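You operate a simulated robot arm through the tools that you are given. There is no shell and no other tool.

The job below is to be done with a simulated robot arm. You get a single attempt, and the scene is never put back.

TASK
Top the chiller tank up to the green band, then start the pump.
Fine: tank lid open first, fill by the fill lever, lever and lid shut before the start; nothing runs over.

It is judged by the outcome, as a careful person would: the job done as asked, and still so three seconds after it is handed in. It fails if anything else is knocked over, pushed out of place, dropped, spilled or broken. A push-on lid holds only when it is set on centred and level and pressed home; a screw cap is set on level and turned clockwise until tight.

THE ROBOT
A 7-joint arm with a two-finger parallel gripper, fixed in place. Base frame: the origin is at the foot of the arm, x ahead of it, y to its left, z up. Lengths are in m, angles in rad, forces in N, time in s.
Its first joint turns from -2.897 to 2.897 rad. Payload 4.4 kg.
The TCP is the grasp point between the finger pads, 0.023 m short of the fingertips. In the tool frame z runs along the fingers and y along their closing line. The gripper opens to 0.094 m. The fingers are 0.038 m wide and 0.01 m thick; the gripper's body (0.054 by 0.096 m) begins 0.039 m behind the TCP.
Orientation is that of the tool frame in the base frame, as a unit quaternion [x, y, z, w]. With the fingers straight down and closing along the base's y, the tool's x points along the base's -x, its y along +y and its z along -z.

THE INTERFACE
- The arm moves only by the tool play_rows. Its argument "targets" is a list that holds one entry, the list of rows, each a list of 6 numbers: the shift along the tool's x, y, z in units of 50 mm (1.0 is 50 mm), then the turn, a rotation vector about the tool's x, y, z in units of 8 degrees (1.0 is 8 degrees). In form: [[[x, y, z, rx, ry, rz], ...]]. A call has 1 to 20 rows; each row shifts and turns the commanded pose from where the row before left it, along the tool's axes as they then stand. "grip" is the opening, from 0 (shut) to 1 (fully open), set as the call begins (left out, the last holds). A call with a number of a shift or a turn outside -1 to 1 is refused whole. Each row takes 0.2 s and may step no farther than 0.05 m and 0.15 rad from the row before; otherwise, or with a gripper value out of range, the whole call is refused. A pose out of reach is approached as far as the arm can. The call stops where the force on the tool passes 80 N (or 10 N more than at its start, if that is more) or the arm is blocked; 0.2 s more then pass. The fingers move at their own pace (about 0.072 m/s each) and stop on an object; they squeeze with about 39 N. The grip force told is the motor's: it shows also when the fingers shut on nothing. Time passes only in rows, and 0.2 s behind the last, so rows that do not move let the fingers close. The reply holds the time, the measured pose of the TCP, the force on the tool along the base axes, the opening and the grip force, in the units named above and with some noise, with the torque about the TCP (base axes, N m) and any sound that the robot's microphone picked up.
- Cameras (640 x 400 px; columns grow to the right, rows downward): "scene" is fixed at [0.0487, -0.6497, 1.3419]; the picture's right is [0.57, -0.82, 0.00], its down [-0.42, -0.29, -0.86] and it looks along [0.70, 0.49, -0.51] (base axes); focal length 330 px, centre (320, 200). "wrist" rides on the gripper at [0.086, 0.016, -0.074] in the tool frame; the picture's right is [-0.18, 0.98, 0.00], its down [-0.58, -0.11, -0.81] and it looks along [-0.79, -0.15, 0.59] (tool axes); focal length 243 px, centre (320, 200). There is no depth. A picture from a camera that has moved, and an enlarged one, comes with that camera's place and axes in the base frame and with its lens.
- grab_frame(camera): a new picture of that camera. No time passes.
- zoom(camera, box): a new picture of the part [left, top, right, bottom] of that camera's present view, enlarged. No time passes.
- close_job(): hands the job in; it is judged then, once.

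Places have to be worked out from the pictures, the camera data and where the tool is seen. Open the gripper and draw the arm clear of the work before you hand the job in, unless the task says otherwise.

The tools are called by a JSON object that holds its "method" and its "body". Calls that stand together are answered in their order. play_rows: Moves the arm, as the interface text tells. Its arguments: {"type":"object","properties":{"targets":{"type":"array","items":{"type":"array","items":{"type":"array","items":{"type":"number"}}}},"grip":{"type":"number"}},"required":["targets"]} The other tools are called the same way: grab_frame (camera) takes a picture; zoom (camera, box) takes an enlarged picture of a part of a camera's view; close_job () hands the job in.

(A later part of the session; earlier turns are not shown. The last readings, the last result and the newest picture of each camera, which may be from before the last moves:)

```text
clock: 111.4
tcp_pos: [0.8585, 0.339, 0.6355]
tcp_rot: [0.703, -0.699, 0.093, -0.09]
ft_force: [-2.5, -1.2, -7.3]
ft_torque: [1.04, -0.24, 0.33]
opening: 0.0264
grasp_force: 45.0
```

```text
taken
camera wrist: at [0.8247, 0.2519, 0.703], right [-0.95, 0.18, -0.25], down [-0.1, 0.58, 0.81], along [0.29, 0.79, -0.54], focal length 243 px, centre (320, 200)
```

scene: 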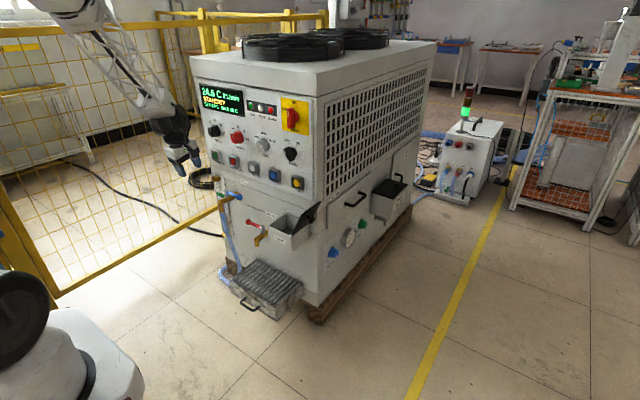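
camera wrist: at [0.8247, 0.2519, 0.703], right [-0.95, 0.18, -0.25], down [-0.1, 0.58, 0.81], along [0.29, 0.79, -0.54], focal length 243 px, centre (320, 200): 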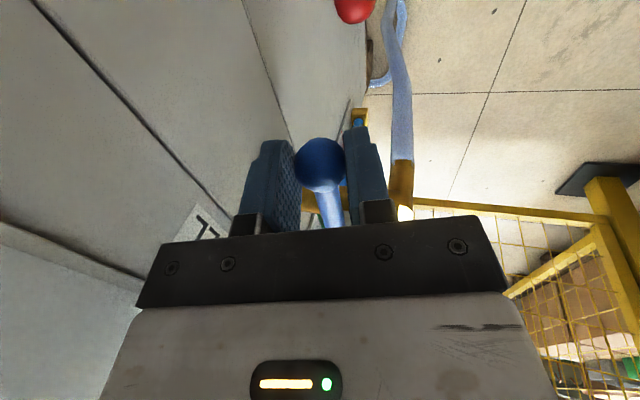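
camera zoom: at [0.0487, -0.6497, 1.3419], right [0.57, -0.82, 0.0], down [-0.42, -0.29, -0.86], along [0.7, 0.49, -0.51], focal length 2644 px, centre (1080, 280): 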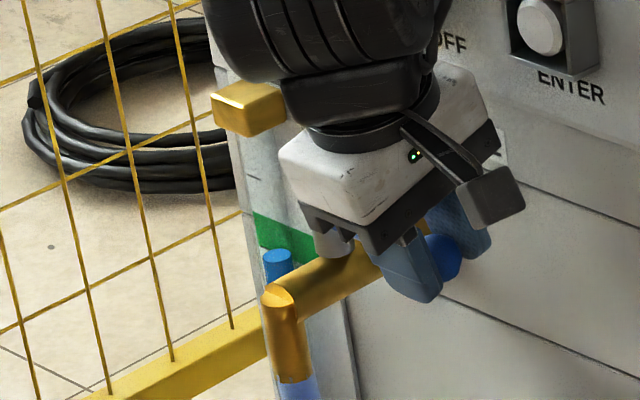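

The lever is back at the closed position with the ball still held. I'll press 2 mm toward its stop, release, and rise clear.

{"method": "play_rows", "body": {"targets": [[[0, -0.039, 0.0104, 0, 0, 0], [0, 0, 0, 0, 0, 0]]]}}

{"method": "play_rows", "body": {"targets": [[[0, 0, 0, 0, 0, 0], [0, 0, 0, 0, 0, 0], [0, 0, -0.5, 0, 0, 0], [0, 0, -0.8, 0, 0, 0], [0, 0.5, -0.7, 0, 0, 0], [0, 0.7, -0.5, 0, 0, 0], [0, 0.7, -0.5, 0, 0, 0], [0, 0.7, -0.5, 0, 0, 0]]], "grip": 0.6}}

{"method": "zoom", "body": {"camera": "scene", "box": [205, 170, 245, 205]}}

{"method": "grab_frame", "body": {"camera": "wrist"}}

```text
clock: 112.0
tcp_pos: [0.8592, 0.3392, 0.6354]
tcp_rot: [0.702, -0.7, 0.093, -0.091]
ft_force: [-19.9, -1.2, -8.1]
ft_torque: [0.41, -0.05, 0.44]
opening: 0.0263
grasp_force: 45.0
```

```text
clock: 113.8
tcp_pos: [0.6884, 0.3394, 0.7708]
tcp_rot: [0.702, -0.7, 0.094, -0.091]
ft_force: [-0.4, 0.1, -0.2]
ft_torque: [0.01, -0.02, 0.01]
opening: 0.0562
grasp_force: 0.0
```

```text
11.43 times, centred on (225, 188) of scene
camera zoom: at [0.0487, -0.6497, 1.3419], right [0.57, -0.82, 0.0], down [-0.42, -0.29, -0.86], along [0.7, 0.49, -0.51], focal length 3778 px, centre (1406, 343)
```

zoom: 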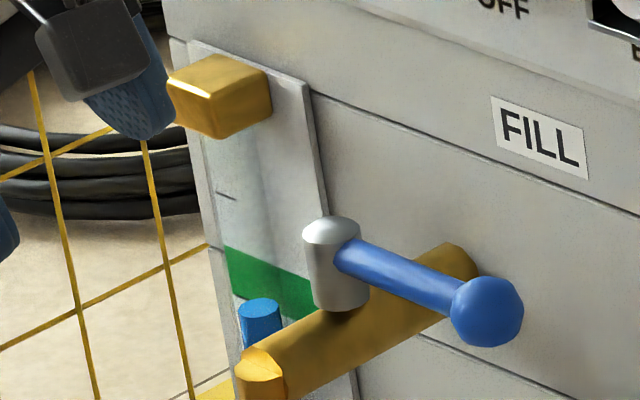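

```text
taken
camera wrist: at [0.6553, 0.252, 0.8398], right [-0.95, 0.18, -0.25], down [-0.11, 0.58, 0.81], along [0.29, 0.79, -0.54], focal length 243 px, centre (320, 200)
```

wrist: 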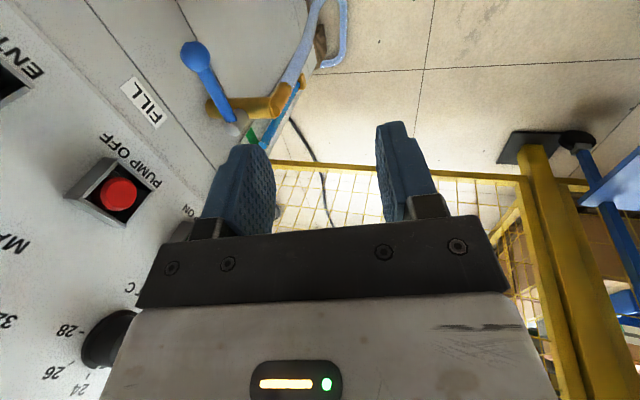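

The level rose another ~4 mm to around mid-band, and the lever sits closed as at the start. Now for the lid: let me look at its present resting angle.

{"method": "zoom", "body": {"camera": "scene", "box": [262, 190, 332, 250]}}

```text
6.67 times, centred on (297, 220) of scene
camera zoom: at [0.0487, -0.6497, 1.3419], right [0.57, -0.82, 0.0], down [-0.42, -0.29, -0.86], along [0.7, 0.49, -0.51], focal length 2204 px, centre (473, 67)
```

zoom: 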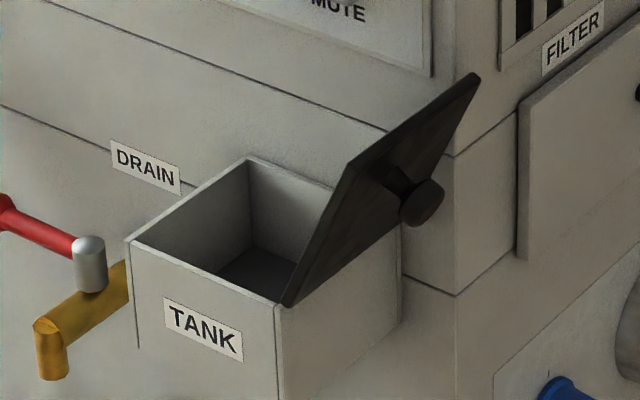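

The lid rests at about 115°, knob near (0.849, −0.053, 0.658). I'll travel back to the right side in front of the tank and then roll the tool as before.

{"method": "play_rows", "body": {"targets": [[[0, 0, 0, -0.625, 0, 0], [0.871, 0.0367, 0.0, 0, 0, 0], [0.871, 0.0367, 0.1, 0, 0, 0], [0.871, 0.0367, 0.2, 0, 0, 0], [0.871, 0.0367, 0.25, 0, 0, 0], [0.871, 0.0367, 0.25, 0, 0, 0], [0.871, 0.0367, 0.25, 0, 0, 0], [0.871, 0.0367, 0.25, 0, 0, 0], [0.871, 0.0367, 0.25, 0, 0, 0], [0.871, 0.0367, 0.25, 0, 0, 0], [0.871, 0.0367, 0.25, 0, 0, 0], [0.871, 0.0367, 0.24, 0, 0, 0], [0, 0, 0, 0, 0, 0]]], "grip": 0.6}}

{"method": "play_rows", "body": {"targets": [[[0, 0, 0, 0, -0.985, 0.174], [0, 0, 0, 0, -0.985, 0.174], [0, 0, 0, 0, -0.985, 0.174], [0, 0, 0, 0, -0.985, 0.174], [0, 0, 0, 0, -0.985, 0.174], [0, 0, 0, 0, -0.985, 0.174], [0, 0, 0, 0, -0.985, 0.174], [0, 0, 0, 0, -0.985, 0.174], [0, 0, 0, 0, -0.985, 0.174], [0, 0, 0, 0, -0.985, 0.174], [0, 0, 0, 0, -0.985, 0.174], [0, 0, 0, 0, -0.985, 0.174], [0, 0, 0, 0, -0.4925, 0.087], [0, 0, 0, 0, 0, 0]]]}}

{"method": "zoom", "body": {"camera": "scene", "box": [220, 140, 360, 280]}}

```text
clock: 116.6
tcp_pos: [0.6917, -0.1405, 0.6558]
tcp_rot: [0.706, -0.703, 0.063, -0.06]
ft_force: [-0.6, -0.4, -0.1]
ft_torque: [-0.01, 0.0, -0.01]
opening: 0.0564
grasp_force: 0.0
```

```text
clock: 119.6
tcp_pos: [0.6917, -0.1412, 0.6568]
tcp_rot: [-0.406, 0.5, 0.5, 0.579]
ft_force: [-0.1, -0.2, -0.6]
ft_torque: [-0.01, 0.0, -0.02]
opening: 0.0561
grasp_force: 0.0
```

```text
2.86 times, centred on (290, 210) of scene
camera zoom: at [0.0487, -0.6497, 1.3419], right [0.57, -0.82, 0.0], down [-0.42, -0.29, -0.86], along [0.7, 0.49, -0.51], focal length 944 px, centre (406, 171)
```

zoom: 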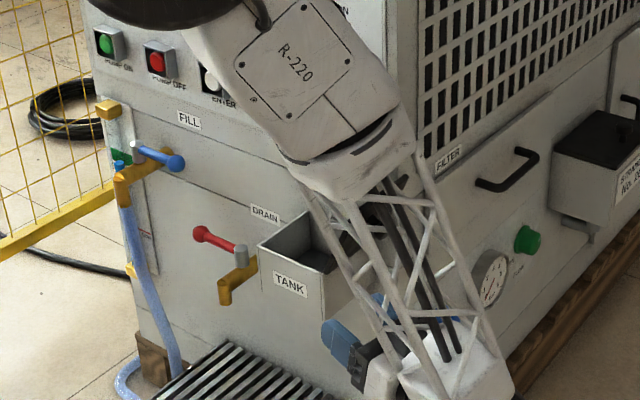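

Posture reached without flags. I'll move to the pre-grasp in front of the knob (approaching from the right side).

{"method": "play_rows", "body": {"targets": [[[0.077, -0.6925, 0.163, 0, 0, 0], [0.077, -0.6925, 0.163, 0, 0, 0], [0.077, -0.6925, 0.163, 0, 0, 0], [0.077, -0.6925, 0.163, 0, 0, 0], [0, 0, 0, 0, 0, 0]]]}}

{"method": "grab_frame", "body": {"camera": "wrist"}}

{"method": "zoom", "body": {"camera": "scene", "box": [250, 180, 350, 260]}}

```text
clock: 120.8
tcp_pos: [0.8318, -0.1294, 0.6435]
tcp_rot: [-0.407, 0.5, 0.5, 0.578]
ft_force: [0.3, 0.2, 0.1]
ft_torque: [-0.02, -0.02, -0.03]
opening: 0.0566
grasp_force: 0.0
```

```text
taken
camera wrist: at [0.8041, -0.1848, 0.5451], right [-0.97, 0.13, 0.21], down [-0.03, -0.9, 0.43], along [0.25, 0.41, 0.88], focal length 243 px, centre (320, 200)
```

wrist: 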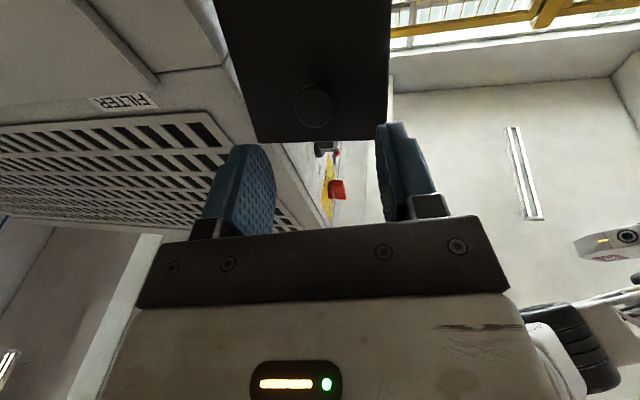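

```text
5.00 times, centred on (300, 220) of scene
camera zoom: at [0.0487, -0.6497, 1.3419], right [0.57, -0.82, 0.0], down [-0.42, -0.29, -0.86], along [0.7, 0.49, -0.51], focal length 1653 px, centre (420, 100)
```

zoom: 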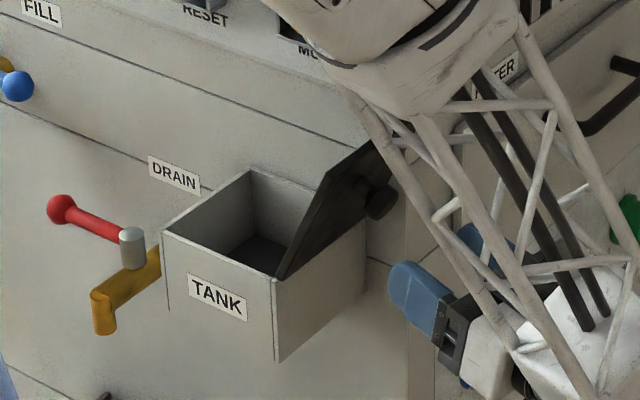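

The knob is slightly toward the wall of the finger axis (~4 mm) and may sit a bit higher than the axis. I'll advance halfway and re-measure.

{"method": "play_rows", "body": {"targets": [[[-0.06, -0.073, 0.2, 0, 0, 0], [0, 0, 0.5, 0, 0, 0], [0, 0, 0, 0, 0, 0]]]}}

{"method": "grab_frame", "body": {"camera": "wrist"}}

{"method": "zoom", "body": {"camera": "scene", "box": [270, 190, 340, 250]}}

```text
clock: 121.6
tcp_pos: [0.8426, -0.0946, 0.6523]
tcp_rot: [-0.407, 0.5, 0.501, 0.578]
ft_force: [0.0, 0.6, -0.2]
ft_torque: [0.0, 0.01, -0.04]
opening: 0.0563
grasp_force: 0.1
```

```text
taken
camera wrist: at [0.8146, -0.1511, 0.5536], right [-0.97, 0.13, 0.21], down [-0.03, -0.9, 0.43], along [0.25, 0.41, 0.88], focal length 243 px, centre (320, 200)
```

wrist: 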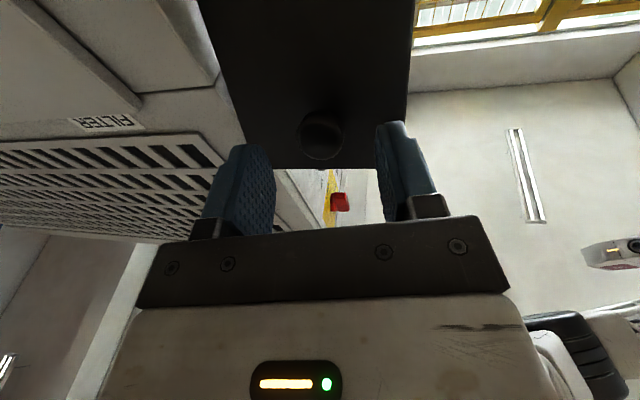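

```text
6.67 times, centred on (305, 220) of scene
camera zoom: at [0.0487, -0.6497, 1.3419], right [0.57, -0.82, 0.0], down [-0.42, -0.29, -0.86], along [0.7, 0.49, -0.51], focal length 2204 px, centre (420, 67)
```

zoom: 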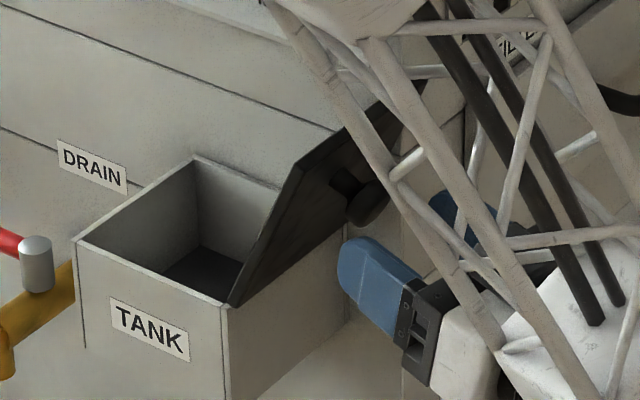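

Two-view solution: the knob is 40 mm ahead and ~6 mm above the finger axis, at about (0.850, −0.056, 0.665). I'll shift up 6 mm, advance ~28 mm to straddle, and check.

{"method": "play_rows", "body": {"targets": [[[-0.12, 0, 0.1, 0, 0, 0], [0, 0, 0.25, 0, 0, 0], [0, 0, 0.22, 0, 0, 0], [0, 0, 0, 0, 0, 0]]]}}

{"method": "grab_frame", "body": {"camera": "wrist"}}

{"method": "zoom", "body": {"camera": "scene", "box": [270, 190, 340, 250]}}

```text
clock: 122.6
tcp_pos: [0.8474, -0.0698, 0.6622]
tcp_rot: [-0.407, 0.5, 0.5, 0.578]
ft_force: [-0.1, 0.4, 0.0]
ft_torque: [-0.02, 0.03, 0.01]
opening: 0.0565
grasp_force: 0.0
```

```text
taken
camera wrist: at [0.8196, -0.1244, 0.5647], right [-0.97, 0.13, 0.21], down [-0.03, -0.9, 0.43], along [0.25, 0.41, 0.88], focal length 243 px, centre (320, 200)
```

wrist: 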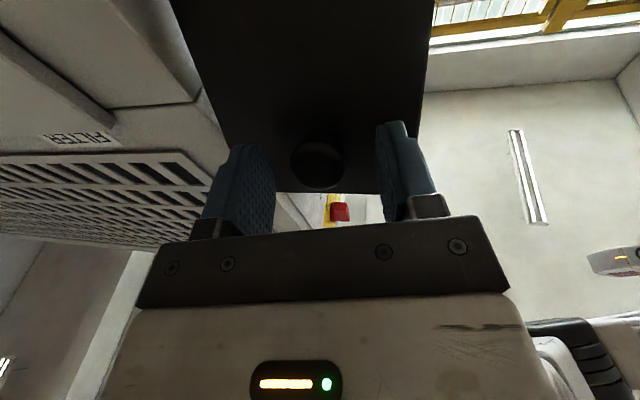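

```text
6.67 times, centred on (305, 220) of scene
camera zoom: at [0.0487, -0.6497, 1.3419], right [0.57, -0.82, 0.0], down [-0.42, -0.29, -0.86], along [0.7, 0.49, -0.51], focal length 2204 px, centre (420, 67)
```

zoom: 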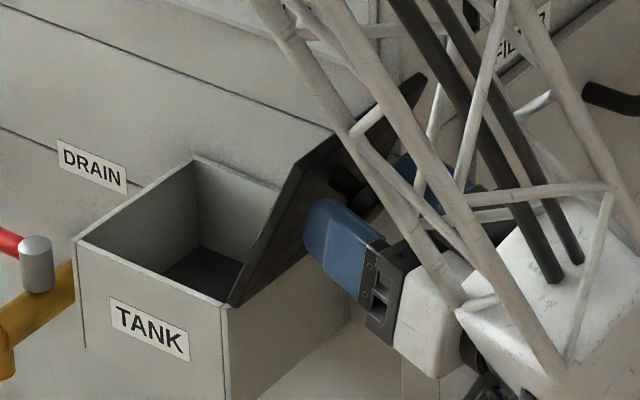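

The knob is now between the pads, same picture as in the first grasp. Closing on it.

{"method": "play_rows", "body": {"targets": [[[0, 0, 0, 0, 0, 0], [0, 0, 0, 0, 0, 0], [0, 0, 0, 0, 0, 0], [0, 0, 0, 0, 0, 0]]], "grip": 0}}

```text
clock: 123.6
tcp_pos: [0.8477, -0.0682, 0.6626]
tcp_rot: [-0.407, 0.5, 0.5, 0.578]
ft_force: [8.6, 2.8, -2.6]
ft_torque: [-0.02, 0.0, -0.13]
opening: 0.0265
grasp_force: 44.1
```

Gripped (opening matches the knob). Now I'll retrace the arc to close the lid: first four 5° steps about the hinge at (y≈0.010, z≈0.598).

{"method": "play_rows", "body": {"targets": [[[-0.1094, 0.0243, 0.1376, 0, 0.6156, -0.109], [-0.1094, 0.0243, 0.1376, 0, 0.6156, -0.109], [0, 0, 0, 0, 0, 0]]]}}

```text
clock: 124.4
tcp_pos: [0.8481, -0.0575, 0.6743]
tcp_rot: [-0.455, 0.542, 0.455, 0.541]
ft_force: [30.7, 20.8, -24.2]
ft_torque: [0.1, 0.02, -0.34]
opening: 0.0269
grasp_force: 44.4
```

Forces are moderate (tool ~1 mm too far out and needing +x). I'll correct and continue with three more steps.

{"method": "play_rows", "body": {"targets": [[[0.022, -0.011, 0.018, 0, 0, 0], [-0.1075, 0.024, 0.1345, 0, 0.6156, -0.109], [-0.1075, 0.024, 0.1345, 0, 0.6156, -0.109], [-0.1075, 0.024, 0.1345, 0, 0.6156, -0.109], [0, 0, 0, 0, 0, 0]]]}}

{"method": "zoom", "body": {"camera": "scene", "box": [250, 170, 340, 250]}}

```text
clock: 125.6
tcp_pos: [0.8472, -0.0339, 0.6879]
tcp_rot: [-0.522, 0.596, 0.381, 0.476]
ft_force: [-10.9, 7.8, -7.6]
ft_torque: [0.42, -0.06, 0.16]
opening: 0.0269
grasp_force: 44.5
```

```text
5.00 times, centred on (295, 210) of scene
camera zoom: at [0.0487, -0.6497, 1.3419], right [0.57, -0.82, 0.0], down [-0.42, -0.29, -0.86], along [0.7, 0.49, -0.51], focal length 1653 px, centre (445, 150)
```

zoom: 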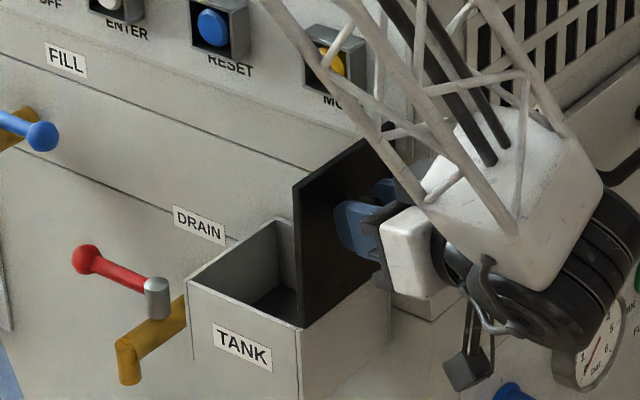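

Lid is at ~90° with small forces. Continuing five steps.

{"method": "play_rows", "body": {"targets": [[[-0.1075, 0.024, 0.1345, 0, 0.6156, -0.109], [-0.1075, 0.024, 0.1345, 0, 0.6156, -0.109], [-0.1075, 0.024, 0.1345, 0, 0.6156, -0.109], [-0.1075, 0.024, 0.1345, 0, 0.6156, -0.109], [0, 0, 0, 0, 0, 0]]]}}

```text
clock: 126.8
tcp_pos: [0.8466, -0.0024, 0.6963]
tcp_rot: [-0.598, 0.653, 0.271, 0.378]
ft_force: [-5.5, -0.4, -28.2]
ft_torque: [-0.32, 0.03, 0.04]
opening: 0.0265
grasp_force: 45.0
```

Slight inward pull (−28 N z); I'll correct by 1 mm and continue four steps.

{"method": "play_rows", "body": {"targets": [[[0.017, 0.002, 0.011, 0, 0, 0], [-0.1065, 0.024, 0.1335, 0, 0.6156, -0.109], [-0.1065, 0.024, 0.1335, 0, 0.6156, -0.109], [-0.1065, 0.024, 0.1335, 0, 0.6156, -0.109], [-0.1065, 0.024, 0.1335, 0, 0.6156, -0.109], [0, 0, 0, 0, 0, 0]]]}}

{"method": "zoom", "body": {"camera": "scene", "box": [250, 170, 340, 250]}}

```text
clock: 128.2
tcp_pos: [0.8486, 0.0327, 0.6942]
tcp_rot: [-0.655, 0.689, 0.153, 0.27]
ft_force: [-60.9, -1.7, 18.9]
ft_torque: [-0.72, 0.87, 0.42]
opening: 0.0265
grasp_force: 44.9
```

```text
5.00 times, centred on (295, 210) of scene
camera zoom: at [0.0487, -0.6497, 1.3419], right [0.57, -0.82, 0.0], down [-0.42, -0.29, -0.86], along [0.7, 0.49, -0.51], focal length 1653 px, centre (445, 150)
```

zoom: 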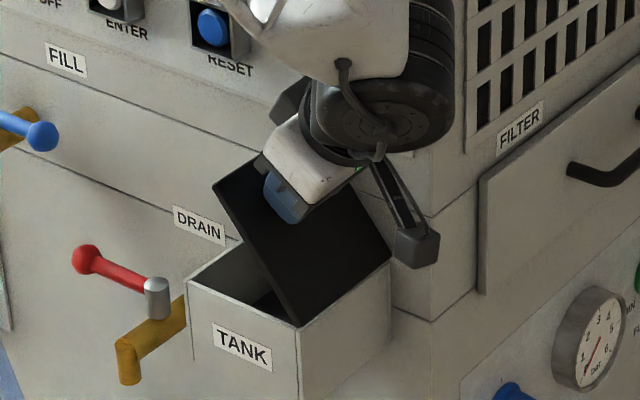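

Lid ~55° open. I'll relieve the −61 N x-load (1.4 mm toward −x) and continue with smaller steps, letting the tool come back upright as the lid closes.

{"method": "play_rows", "body": {"targets": [[[-0.01, 0.028, -0.012, 0, 0, 0], [-0.0984, 0.0235, 0.1328, 0, 0.3915, -0.0692], [-0.091, 0.0233, 0.132, 0, 0.3915, -0.0692], [-0.088, 0.0242, 0.1371, 0, 0.3915, -0.0692], [0, 0, 0, 0, 0, 0]]]}}

```text
clock: 129.4
tcp_pos: [0.8476, 0.0555, 0.6843]
tcp_rot: [-0.675, 0.7, 0.094, 0.214]
ft_force: [3.1, -18.0, -4.3]
ft_torque: [-1.44, -0.02, -0.16]
opening: 0.0266
grasp_force: 45.7
```

Forces are small (a 1.4 N·m pad twist as expected). Four more steps.

{"method": "play_rows", "body": {"targets": [[[-0.0832, 0.0246, 0.1393, 0, 0.3915, -0.0692], [-0.0786, 0.0244, 0.1383, 0, 0.3915, -0.0692], [-0.0756, 0.0248, 0.1405, 0, 0.3915, -0.0692], [-0.0686, 0.0255, 0.1442, 0, 0.3915, -0.0692], [0, 0, 0, 0, 0, 0]]]}}

{"method": "zoom", "body": {"camera": "scene", "box": [250, 170, 340, 250]}}

```text
clock: 130.6
tcp_pos: [0.8476, 0.0801, 0.6641]
tcp_rot: [-0.694, 0.706, 0.016, 0.14]
ft_force: [24.3, 14.0, 15.7]
ft_torque: [-0.2, -0.43, 0.1]
opening: 0.0269
grasp_force: 45.2
```

```text
5.00 times, centred on (295, 210) of scene
camera zoom: at [0.0487, -0.6497, 1.3419], right [0.57, -0.82, 0.0], down [-0.42, -0.29, -0.86], along [0.7, 0.49, -0.51], focal length 1653 px, centre (445, 150)
```

zoom: 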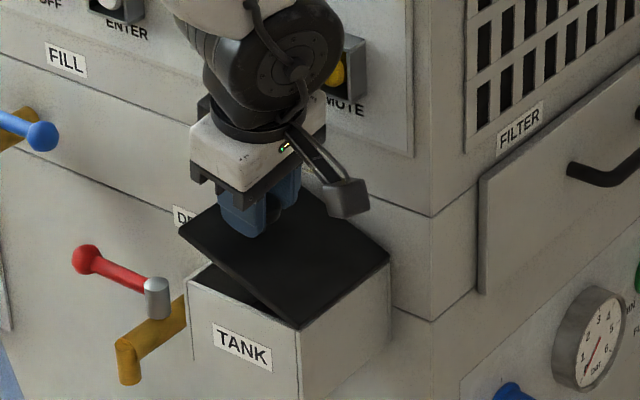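

Lid ~20° open. Three more steps down, then the last one gently.

{"method": "play_rows", "body": {"targets": [[[-0.073, 0.0153, 0.1434, 0, 0.3915, -0.0692], [-0.0626, 0.0255, 0.1442, 0, 0.3915, -0.0692], [-0.0538, 0.0259, 0.1468, 0, 0.3915, -0.0692], [0, 0, 0, 0, 0, 0]]]}}

{"method": "zoom", "body": {"camera": "scene", "box": [250, 170, 340, 250]}}

```text
clock: 131.6
tcp_pos: [0.8473, 0.0919, 0.6441]
tcp_rot: [-0.703, 0.705, -0.043, 0.081]
ft_force: [56.4, 21.7, 15.5]
ft_torque: [-0.34, -0.73, 0.25]
opening: 0.0265
grasp_force: 45.2
```

```text
5.00 times, centred on (295, 210) of scene
camera zoom: at [0.0487, -0.6497, 1.3419], right [0.57, -0.82, 0.0], down [-0.42, -0.29, -0.86], along [0.7, 0.49, -0.51], focal length 1653 px, centre (445, 150)
```

zoom: 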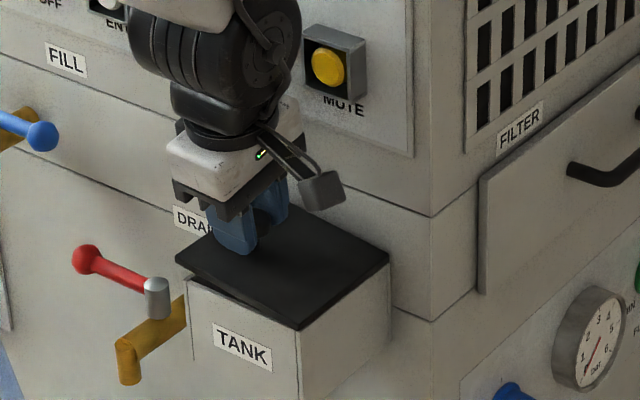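

The lid is ~6° from shut. I'll relieve the x-load (+1.2 mm) and do the final step down.

{"method": "play_rows", "body": {"targets": [[[-0.014, -0.024, 0.002, 0, 0, 0], [-0.0518, 0.026, 0.147, 0, 0.3915, -0.0692], [0, 0, 0, 0, 0, 0]]]}}

{"method": "zoom", "body": {"camera": "scene", "box": [262, 195, 322, 245]}}

```text
clock: 132.4
tcp_pos: [0.8471, 0.0957, 0.635]
tcp_rot: [0.705, -0.703, 0.062, -0.061]
ft_force: [55.1, 6.4, 4.9]
ft_torque: [-0.22, -0.6, 0.07]
opening: 0.0268
grasp_force: 45.8
```

```text
8.00 times, centred on (292, 220) of scene
camera zoom: at [0.0487, -0.6497, 1.3419], right [0.57, -0.82, 0.0], down [-0.42, -0.29, -0.86], along [0.7, 0.49, -0.51], focal length 2644 px, centre (544, 40)
```

zoom: 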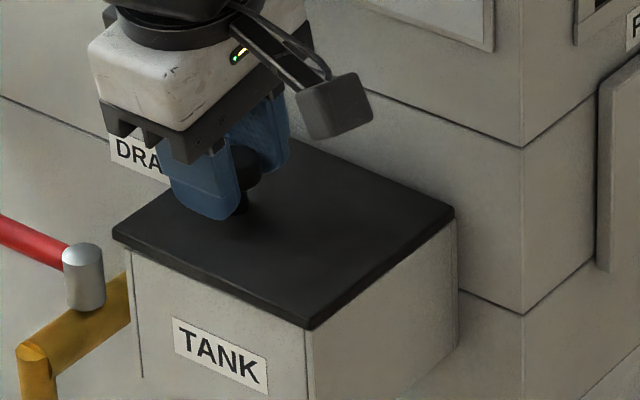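

The lid looks flat on the box again. I'll press down ~2 mm more via the knob to be sure it's seated and see the reaction force.

{"method": "play_rows", "body": {"targets": [[[0, -0.013, 0.042, 0, 0, 0], [0, 0, 0, 0, 0, 0]]]}}

```text
clock: 133.0
tcp_pos: [0.8472, 0.0963, 0.6339]
tcp_rot: [0.706, -0.703, 0.061, -0.062]
ft_force: [29.6, 10.0, 17.2]
ft_torque: [-1.13, -0.47, -0.11]
opening: 0.0265
grasp_force: 45.0
```

It resists at 17 N, so the lid is seated. Releasing and lifting clear along the fingers.

{"method": "play_rows", "body": {"targets": [[[0, 0, 0, 0, 0, 0], [0, 0, 0, 0, 0, 0], [0, 0, 0, 0, 0, 0], [0, 0, -0.4, 0, 0, 0], [0, 0, -0.7, 0, 0, 0], [0, 0.6, -0.6, 0, 0, 0], [0, 0.8, -0.4, 0, 0, 0], [0, 0.8, -0.4, 0, 0, 0]]], "grip": 0.6}}

{"method": "zoom", "body": {"camera": "scene", "box": [240, 180, 340, 260]}}

{"method": "zoom", "body": {"camera": "scene", "box": [180, 70, 320, 210]}}

{"method": "zoom", "body": {"camera": "scene", "box": [205, 170, 245, 205]}}

```text
clock: 134.8
tcp_pos: [0.7182, 0.0967, 0.7393]
tcp_rot: [0.706, -0.703, 0.061, -0.061]
ft_force: [0.2, -0.2, -0.6]
ft_torque: [0.0, -0.03, -0.02]
opening: 0.0564
grasp_force: 0.0
```

```text
5.00 times, centred on (290, 220) of scene
camera zoom: at [0.0487, -0.6497, 1.3419], right [0.57, -0.82, 0.0], down [-0.42, -0.29, -0.86], along [0.7, 0.49, -0.51], focal length 1653 px, centre (470, 100)
```

zoom: 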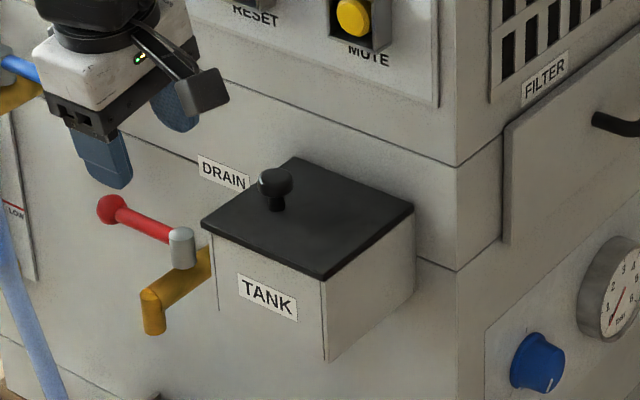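

```text
2.86 times, centred on (250, 140) of scene
camera zoom: at [0.0487, -0.6497, 1.3419], right [0.57, -0.82, 0.0], down [-0.42, -0.29, -0.86], along [0.7, 0.49, -0.51], focal length 944 px, centre (520, 371)
```

zoom: 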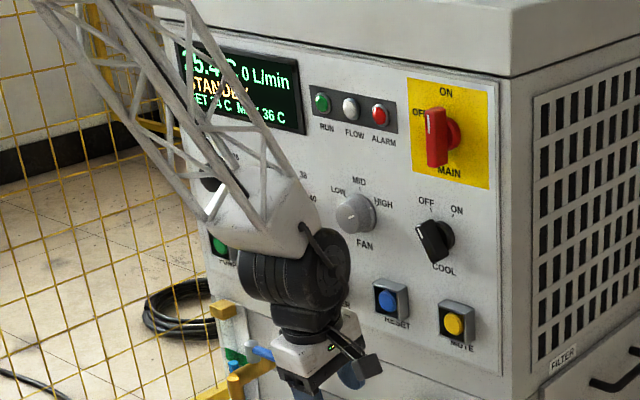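

```text
11.43 times, centred on (225, 188) of scene
camera zoom: at [0.0487, -0.6497, 1.3419], right [0.57, -0.82, 0.0], down [-0.42, -0.29, -0.86], along [0.7, 0.49, -0.51], focal length 3778 px, centre (1406, 343)
```

zoom: 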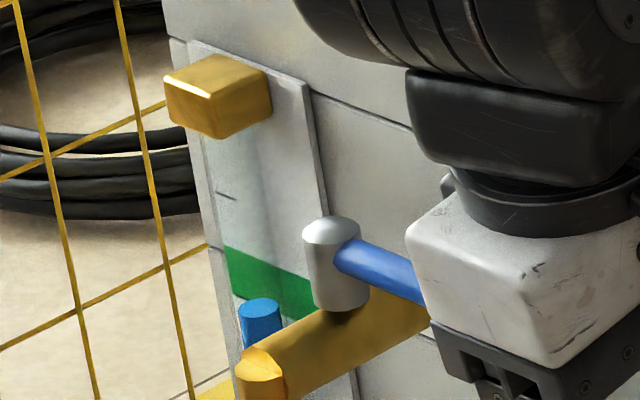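

The lid is shut flat, the level is unchanged in the band, and the lever is closed. Next is PUMP ON: I'll move to free space, and look closely at the button from the scene camera.

{"method": "play_rows", "body": {"targets": [[[-0.3, 0.6, -0.6, 0, 0, 0], [-0.5, 0.6, -0.5, 0, 0, 0], [-0.7, 0.3, -0.4, 0, 0, 0], [-0.8, 0, 0, 0, 0, 0], [-0.8, 0, 0, 0, 0, 0], [0, 0, 0, 0, 0, -1], [0, 0, 0, 0, 0, -1], [0, 0, 0, 0, 0, -1], [0, 0, 0, 0, 0, -1], [0, 0, 0, 0, 0, -1], [0, 0, 0, 0, 0, -1], [0, 0, 0, 0, 0, -1], [0, 0, 0, 0, 0, -1], [0, 0, 0, 0, 0, -1], [0, 0, 0, 0, 0, -1], [0, 0, 0, 0, 0, -1], [0, 0, 0, 0, 0, -0.25]]], "grip": 0}}

{"method": "zoom", "body": {"camera": "scene", "box": [205, 142, 250, 177]}}

{"method": "grab_frame", "body": {"camera": "wrist"}}

{"method": "grab_frame", "body": {"camera": "scene"}}

```text
clock: 138.4
tcp_pos: [0.6322, 0.2512, 0.7992]
tcp_rot: [0.996, 0.003, 0.088, 0.001]
ft_force: [-0.3, -0.5, 0.6]
ft_torque: [0.02, -0.01, 0.02]
opening: 0.0
grasp_force: 39.2
```

```text
11.43 times, centred on (228, 160) of scene
camera zoom: at [0.0487, -0.6497, 1.3419], right [0.57, -0.82, 0.0], down [-0.42, -0.29, -0.86], along [0.7, 0.49, -0.51], focal length 3778 px, centre (1377, 663)
```

zoom: 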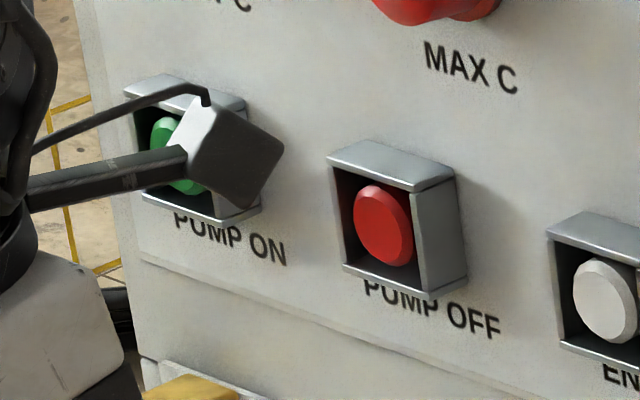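

```text
taken
camera wrist: at [0.7041, 0.2345, 0.8867], right [-0.18, -0.98, -0.03], down [-0.71, 0.11, 0.69], along [-0.68, 0.14, -0.72], focal length 243 px, centre (320, 200)
```

wrist: 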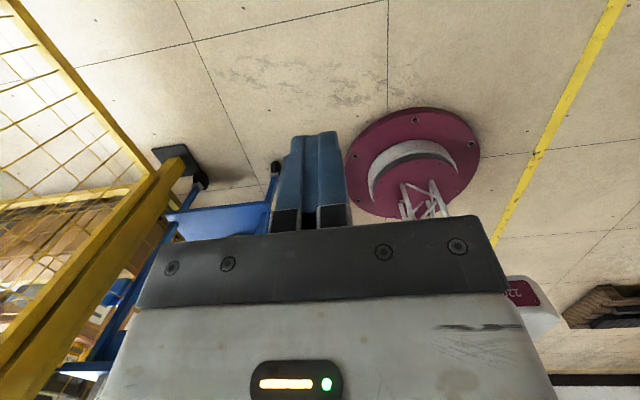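

```text
taken
```

scene: 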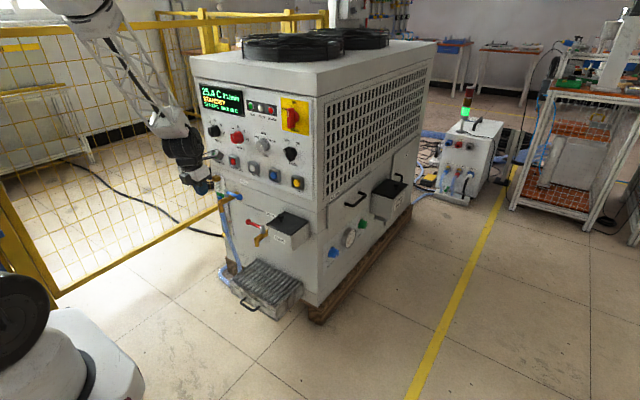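

PUMP ON is a flush button inside a square shroud, so I need tilted fingertips to press it. I'll return to the hand yaw with the camera on the right side, pitch the tool to 45°, and approach (0.78, 0.50, 0.80).

{"method": "play_rows", "body": {"targets": [[[0, 0, 0, 0, 0, 1], [0, 0, 0, 0, 0, 1], [0, 0, 0, 0, 0, 1], [0, 0, 0, 0, 0, 1], [0, 0, 0, 0, 0, 1], [0, 0, 0, 0, 0, 1], [0, 0, 0, 0, 0, 1], [0, 0, 0, 0, 0, 1], [0, 0, 0, 0, 0, 1], [0, 0, 0, 0, 0, 1], [0, 0, 0, 0, 0, 1], [0, 0, 0, 0, 0, 0.25], [0, 0, 0, 0.875, 0, 0], [0, 0, 0, 0.875, 0, 0], [0, 0, 0, 0.875, 0, 0], [0, 0, 0, 0.875, 0, 0], [0, 0, 0, 0.875, 0, 0], [0, 0, 0, 0, 0, 0]]]}}

```text
clock: 142.2
tcp_pos: [0.6295, 0.251, 0.7947]
tcp_rot: [0.655, -0.652, 0.27, -0.268]
ft_force: [0.9, 1.0, 5.8]
ft_torque: [-0.01, 0.33, -0.03]
opening: 0.0
grasp_force: 38.4
```

Pitch 45° reached with no flags. Moving toward the button.

{"method": "play_rows", "body": {"targets": [[[-0.711, -0.301, 0.297, 0, 0, 0], [-0.711, -0.301, 0.297, 0, 0, 0], [-0.711, -0.301, 0.297, 0, 0, 0], [-0.711, -0.301, 0.297, 0, 0, 0], [-0.711, -0.301, 0.297, 0, 0, 0], [-0.711, -0.301, 0.297, 0, 0, 0], [-0.711, -0.301, 0.297, 0, 0, 0], [0, 0, 0, 0, 0, 0]]]}}

{"method": "grab_frame", "body": {"camera": "wrist"}}

{"method": "zoom", "body": {"camera": "scene", "box": [170, 90, 270, 190]}}

```text
clock: 144.0
tcp_pos: [0.7788, 0.4988, 0.7989]
tcp_rot: [0.655, -0.652, 0.271, -0.271]
ft_force: [-0.6, -0.9, -0.9]
ft_torque: [-0.01, 0.01, 0.02]
opening: 0.0
grasp_force: 38.8
```

```text
taken
camera wrist: at [0.7154, 0.4115, 0.8401], right [-0.7, 0.18, -0.7], down [-0.49, 0.58, 0.65], along [0.52, 0.79, -0.31], focal length 243 px, centre (320, 200)
```

wrist: 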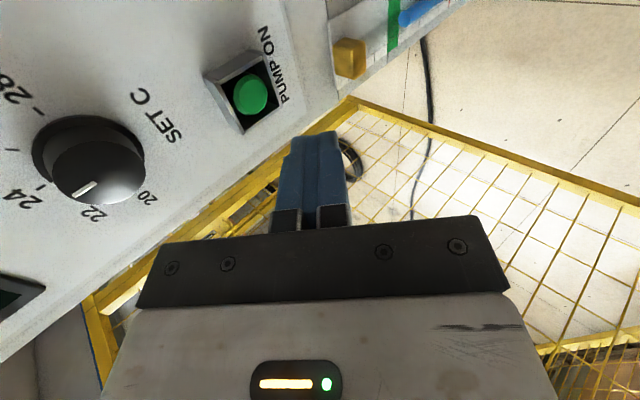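

```text
4.00 times, centred on (220, 140) of scene
camera zoom: at [0.0487, -0.6497, 1.3419], right [0.57, -0.82, 0.0], down [-0.42, -0.29, -0.86], along [0.7, 0.49, -0.51], focal length 1322 px, centre (720, 440)
```

zoom: 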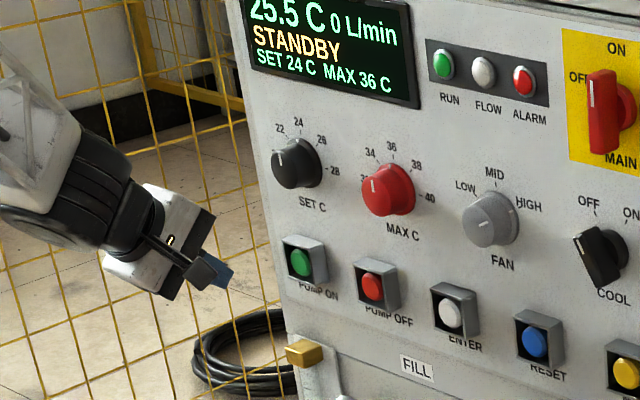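

The PUMP ON button triangulates to about (0.896, 0.507, 0.765). I'll bring the fingertips to ~2 cm in front of it and check alignment.

{"method": "play_rows", "body": {"targets": [[[-0.048, -0.232, 0.458, 0, 0, 0], [-0.048, -0.232, 0.458, 0, 0, 0], [-0.048, -0.232, 0.458, 0, 0, 0], [0, 0, 0, 0, 0, 0]]]}}

{"method": "grab_frame", "body": {"camera": "wrist"}}

{"method": "zoom", "body": {"camera": "scene", "box": [205, 135, 255, 175]}}

```text
clock: 145.0
tcp_pos: [0.8534, 0.5065, 0.7754]
tcp_rot: [0.654, -0.652, 0.27, -0.271]
ft_force: [-0.2, 0.2, -0.3]
ft_torque: [0.01, -0.01, -0.03]
opening: 0.0
grasp_force: 39.5
```

```text
taken
camera wrist: at [0.7897, 0.4181, 0.8163], right [-0.7, 0.18, -0.7], down [-0.49, 0.58, 0.65], along [0.52, 0.79, -0.31], focal length 243 px, centre (320, 200)
```

wrist: 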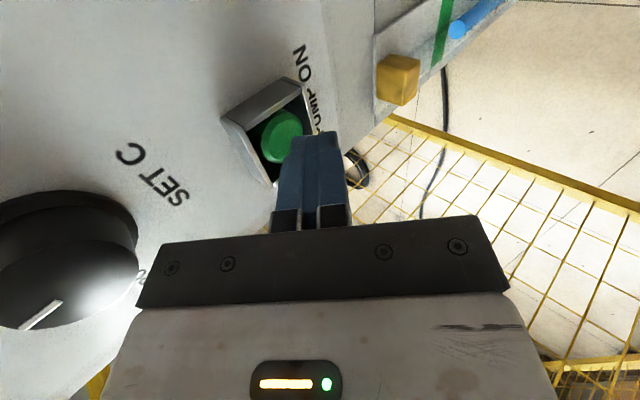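

```text
10.00 times, centred on (230, 155) of scene
camera zoom: at [0.0487, -0.6497, 1.3419], right [0.57, -0.82, 0.0], down [-0.42, -0.29, -0.86], along [0.7, 0.49, -0.51], focal length 3305 px, centre (1220, 650)
```

zoom: 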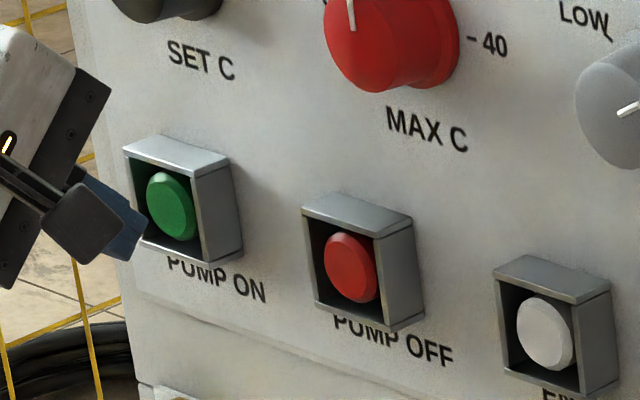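

The fingertips are level-ish but ~5 mm low relative to the button centre. I'll raise 4 mm and advance 10 mm toward the button.

{"method": "play_rows", "body": {"targets": [[[0.03, -0.0566, -0.0566, 0, 0, 0], [0, -0.0707, 0.0707, 0, 0, 0], [0, -0.0707, 0.0707, 0, 0, 0], [0, 0, 0, 0, 0, 0]]]}}

{"method": "zoom", "body": {"camera": "scene", "box": [205, 135, 255, 175]}}

{"method": "zoom", "body": {"camera": "wrist", "box": [220, 70, 400, 240]}}

```text
clock: 146.0
tcp_pos: [0.861, 0.5052, 0.78]
tcp_rot: [0.655, -0.652, 0.269, -0.271]
ft_force: [-0.4, -1.2, 0.5]
ft_torque: [-0.02, -0.04, 0.0]
opening: 0.0
grasp_force: 39.2
```

```text
10.00 times, centred on (230, 155) of scene
camera zoom: at [0.0487, -0.6497, 1.3419], right [0.57, -0.82, 0.0], down [-0.42, -0.29, -0.86], along [0.7, 0.49, -0.51], focal length 3305 px, centre (1220, 650)
```

zoom: 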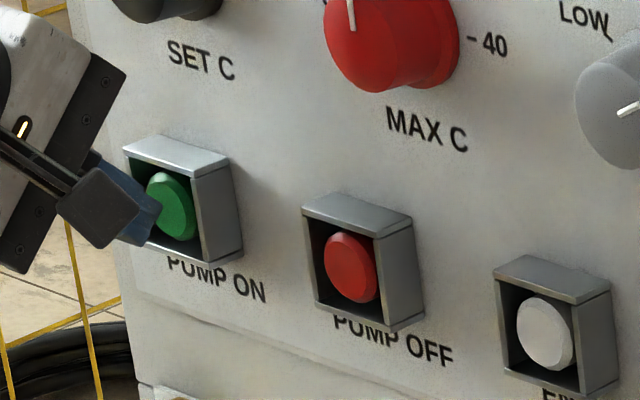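

```text
2.35 times, centred on (310, 155) of wrist
camera zoom: at [0.7982, 0.4181, 0.8201], right [-0.7, 0.18, -0.69], down [-0.49, 0.58, 0.65], along [0.52, 0.79, -0.31], focal length 571 px, centre (344, 306)
```

zoom: 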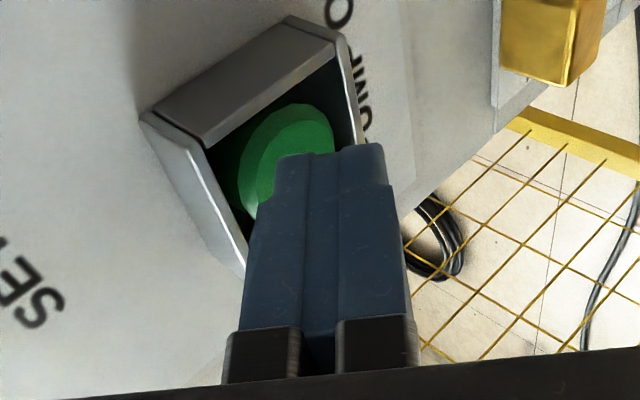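

The fingertip is now about 5 mm in front of the button face, centred on it. I'll advance in small steps and watch the force.

{"method": "play_rows", "body": {"targets": [[[0, -0.0424, 0.0424, 0, 0, 0], [0, -0.0424, 0.0424, 0, 0, 0]]]}}

{"method": "zoom", "body": {"camera": "scene", "box": [185, 80, 265, 175]}}

```text
clock: 146.6
tcp_pos: [0.868, 0.5046, 0.7797]
tcp_rot: [0.654, -0.652, 0.27, -0.27]
ft_force: [0.5, 0.0, 0.7]
ft_torque: [-0.03, -0.01, 0.01]
opening: 0.0
grasp_force: 39.1
```

```text
4.21 times, centred on (225, 128) of scene
camera zoom: at [0.0487, -0.6497, 1.3419], right [0.57, -0.82, 0.0], down [-0.42, -0.29, -0.86], along [0.7, 0.49, -0.51], focal length 1392 px, centre (720, 505)
```

zoom: 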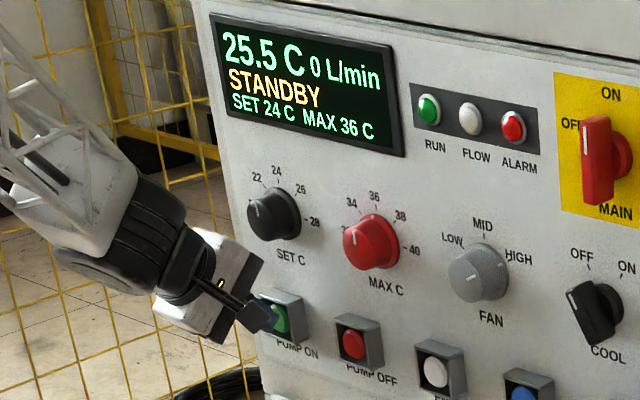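

No contact yet. Two more 3 mm steps.

{"method": "play_rows", "body": {"targets": [[[0, -0.0424, 0.0424, 0, 0, 0], [0, -0.0424, 0.0424, 0, 0, 0]]]}}

{"method": "zoom", "body": {"camera": "scene", "box": [185, 80, 265, 175]}}

{"method": "zoom", "body": {"camera": "wrist", "box": [220, 70, 400, 240]}}

```text
clock: 147.2
tcp_pos: [0.8731, 0.505, 0.7791]
tcp_rot: [0.654, -0.652, 0.271, -0.271]
ft_force: [-21.1, -5.2, 8.9]
ft_torque: [-0.2, -0.02, -0.49]
opening: 0.0
grasp_force: 38.7
```

```text
4.21 times, centred on (225, 128) of scene
camera zoom: at [0.0487, -0.6497, 1.3419], right [0.57, -0.82, 0.0], down [-0.42, -0.29, -0.86], along [0.7, 0.49, -0.51], focal length 1392 px, centre (720, 505)
```

zoom: 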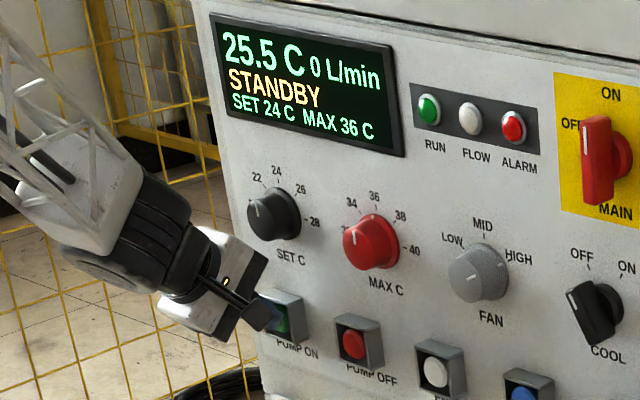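

```text
2.35 times, centred on (310, 155) of wrist
camera zoom: at [0.8102, 0.4187, 0.8201], right [-0.7, 0.18, -0.69], down [-0.49, 0.58, 0.65], along [0.52, 0.79, -0.31], focal length 571 px, centre (344, 306)
```

zoom: 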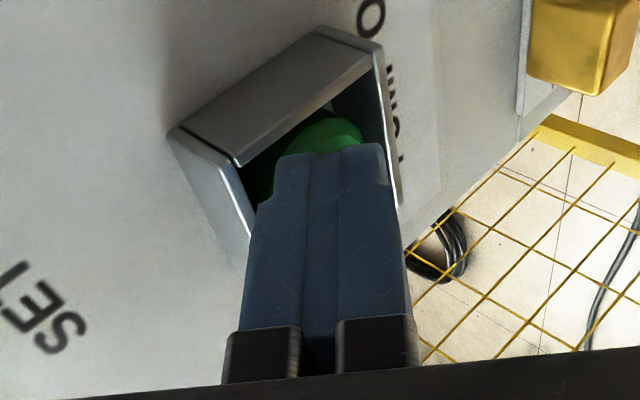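

Contact at 21 N; the torque says the touch point is ~17 mm to the right (−y) side of the fingertip, so I should check whether it's the button or the shroud edge. Zooming closely.

{"method": "zoom", "body": {"camera": "scene", "box": [208, 145, 238, 170]}}

{"method": "zoom", "body": {"camera": "wrist", "box": [280, 80, 380, 170]}}

```text
16.00 times, centred on (223, 158) of scene
camera zoom: at [0.0487, -0.6497, 1.3419], right [0.57, -0.82, 0.0], down [-0.42, -0.29, -0.86], along [0.7, 0.49, -0.51], focal length 5289 px, centre (1872, 880)
```

zoom: 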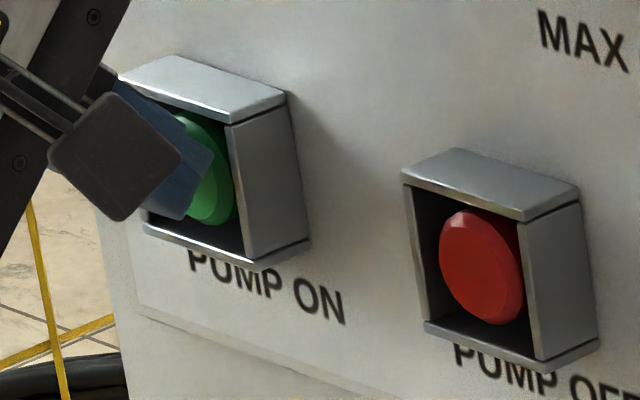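

```text
4.44 times, centred on (330, 125) of wrist
camera zoom: at [0.8102, 0.4187, 0.8201], right [-0.7, 0.18, -0.69], down [-0.49, 0.58, 0.65], along [0.52, 0.79, -0.31], focal length 1078 px, centre (276, 533)
```

zoom: 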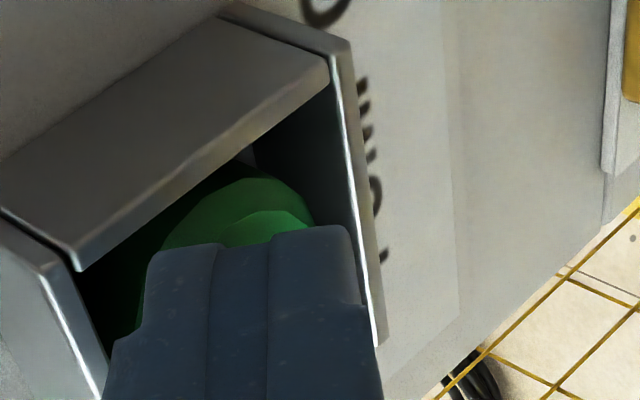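

Reprojecting the shroud corners gives its opening as roughly y 0.488–0.532, z 0.742–0.782, centre (0.510, 0.762); my fingers (38 mm wide) were catching the right wall's front edge. I'll back off 8 mm, shift +6 mm in y and −4 mm in z, and look again.

{"method": "play_rows", "body": {"targets": [[[0, 0.113, -0.113, 0, 0, 0], [-0.12, 0.0566, 0.0566, 0, 0, 0], [0, 0, 0, 0, 0, 0]]]}}

{"method": "zoom", "body": {"camera": "wrist", "box": [220, 70, 400, 240]}}

{"method": "zoom", "body": {"camera": "scene", "box": [208, 145, 238, 170]}}

```text
clock: 148.0
tcp_pos: [0.865, 0.5114, 0.775]
tcp_rot: [0.654, -0.652, 0.271, -0.271]
ft_force: [-0.2, -0.5, 0.0]
ft_torque: [0.02, -0.01, 0.0]
opening: 0.0
grasp_force: 39.5
```

```text
2.35 times, centred on (310, 155) of wrist
camera zoom: at [0.8022, 0.4245, 0.8155], right [-0.7, 0.18, -0.7], down [-0.49, 0.58, 0.65], along [0.52, 0.79, -0.31], focal length 571 px, centre (344, 306)
```

zoom: 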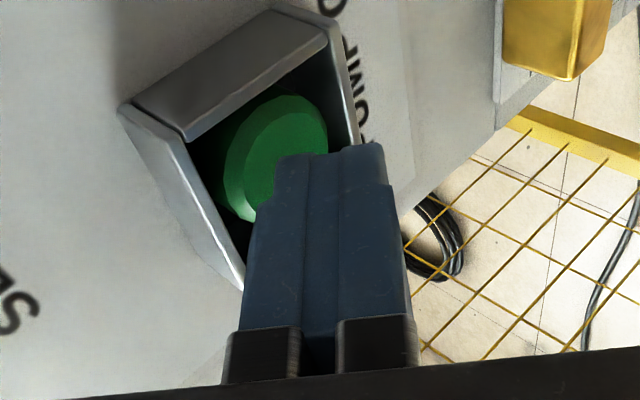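

```text
16.00 times, centred on (223, 158) of scene
camera zoom: at [0.0487, -0.6497, 1.3419], right [0.57, -0.82, 0.0], down [-0.42, -0.29, -0.86], along [0.7, 0.49, -0.51], focal length 5289 px, centre (1872, 880)
```

zoom: 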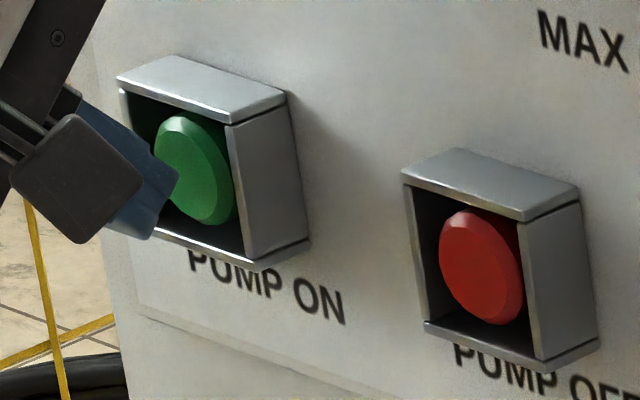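

Recomputing, the opening is about y 0.488–0.531 with its centre near y 0.509, so the fingers (now at y≈0.511) should fit. I'll advance again, 9 mm.

{"method": "play_rows", "body": {"targets": [[[0, -0.0424, 0.0424, 0, 0, 0], [0, -0.0424, 0.0424, 0, 0, 0], [0, -0.0424, 0.0424, 0, 0, 0]]]}}

{"method": "zoom", "body": {"camera": "scene", "box": [185, 80, 265, 175]}}

{"method": "zoom", "body": {"camera": "wrist", "box": [280, 80, 380, 170]}}

```text
clock: 148.8
tcp_pos: [0.874, 0.5109, 0.7762]
tcp_rot: [0.654, -0.652, 0.27, -0.271]
ft_force: [-1.8, -0.3, -0.6]
ft_torque: [0.05, 0.05, 0.01]
opening: 0.0
grasp_force: 39.1
```

```text
4.21 times, centred on (225, 128) of scene
camera zoom: at [0.0487, -0.6497, 1.3419], right [0.57, -0.82, 0.0], down [-0.42, -0.29, -0.86], along [0.7, 0.49, -0.51], focal length 1392 px, centre (720, 505)
```

zoom: 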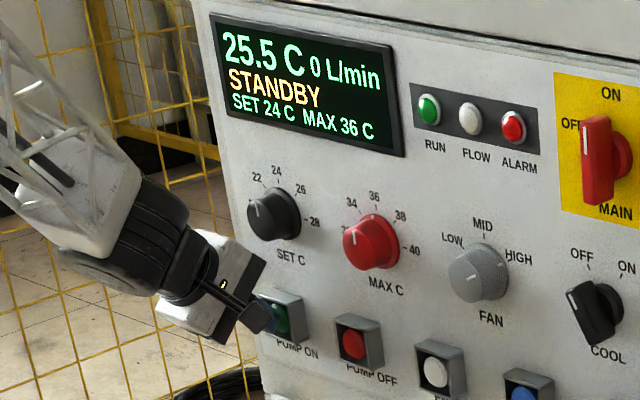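

```text
4.44 times, centred on (330, 125) of wrist
camera zoom: at [0.8111, 0.4242, 0.8157], right [-0.7, 0.18, -0.69], down [-0.49, 0.58, 0.65], along [0.52, 0.79, -0.31], focal length 1078 px, centre (276, 533)
```

zoom: 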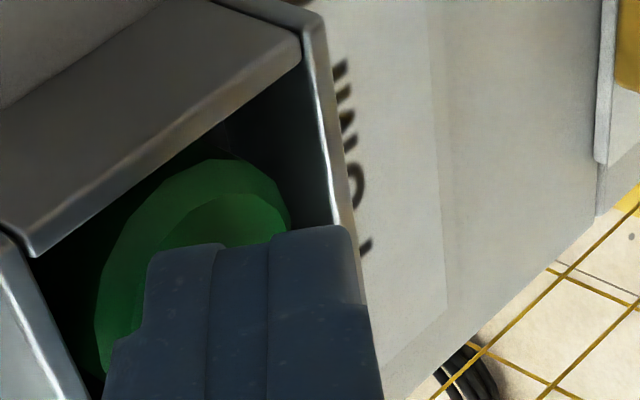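

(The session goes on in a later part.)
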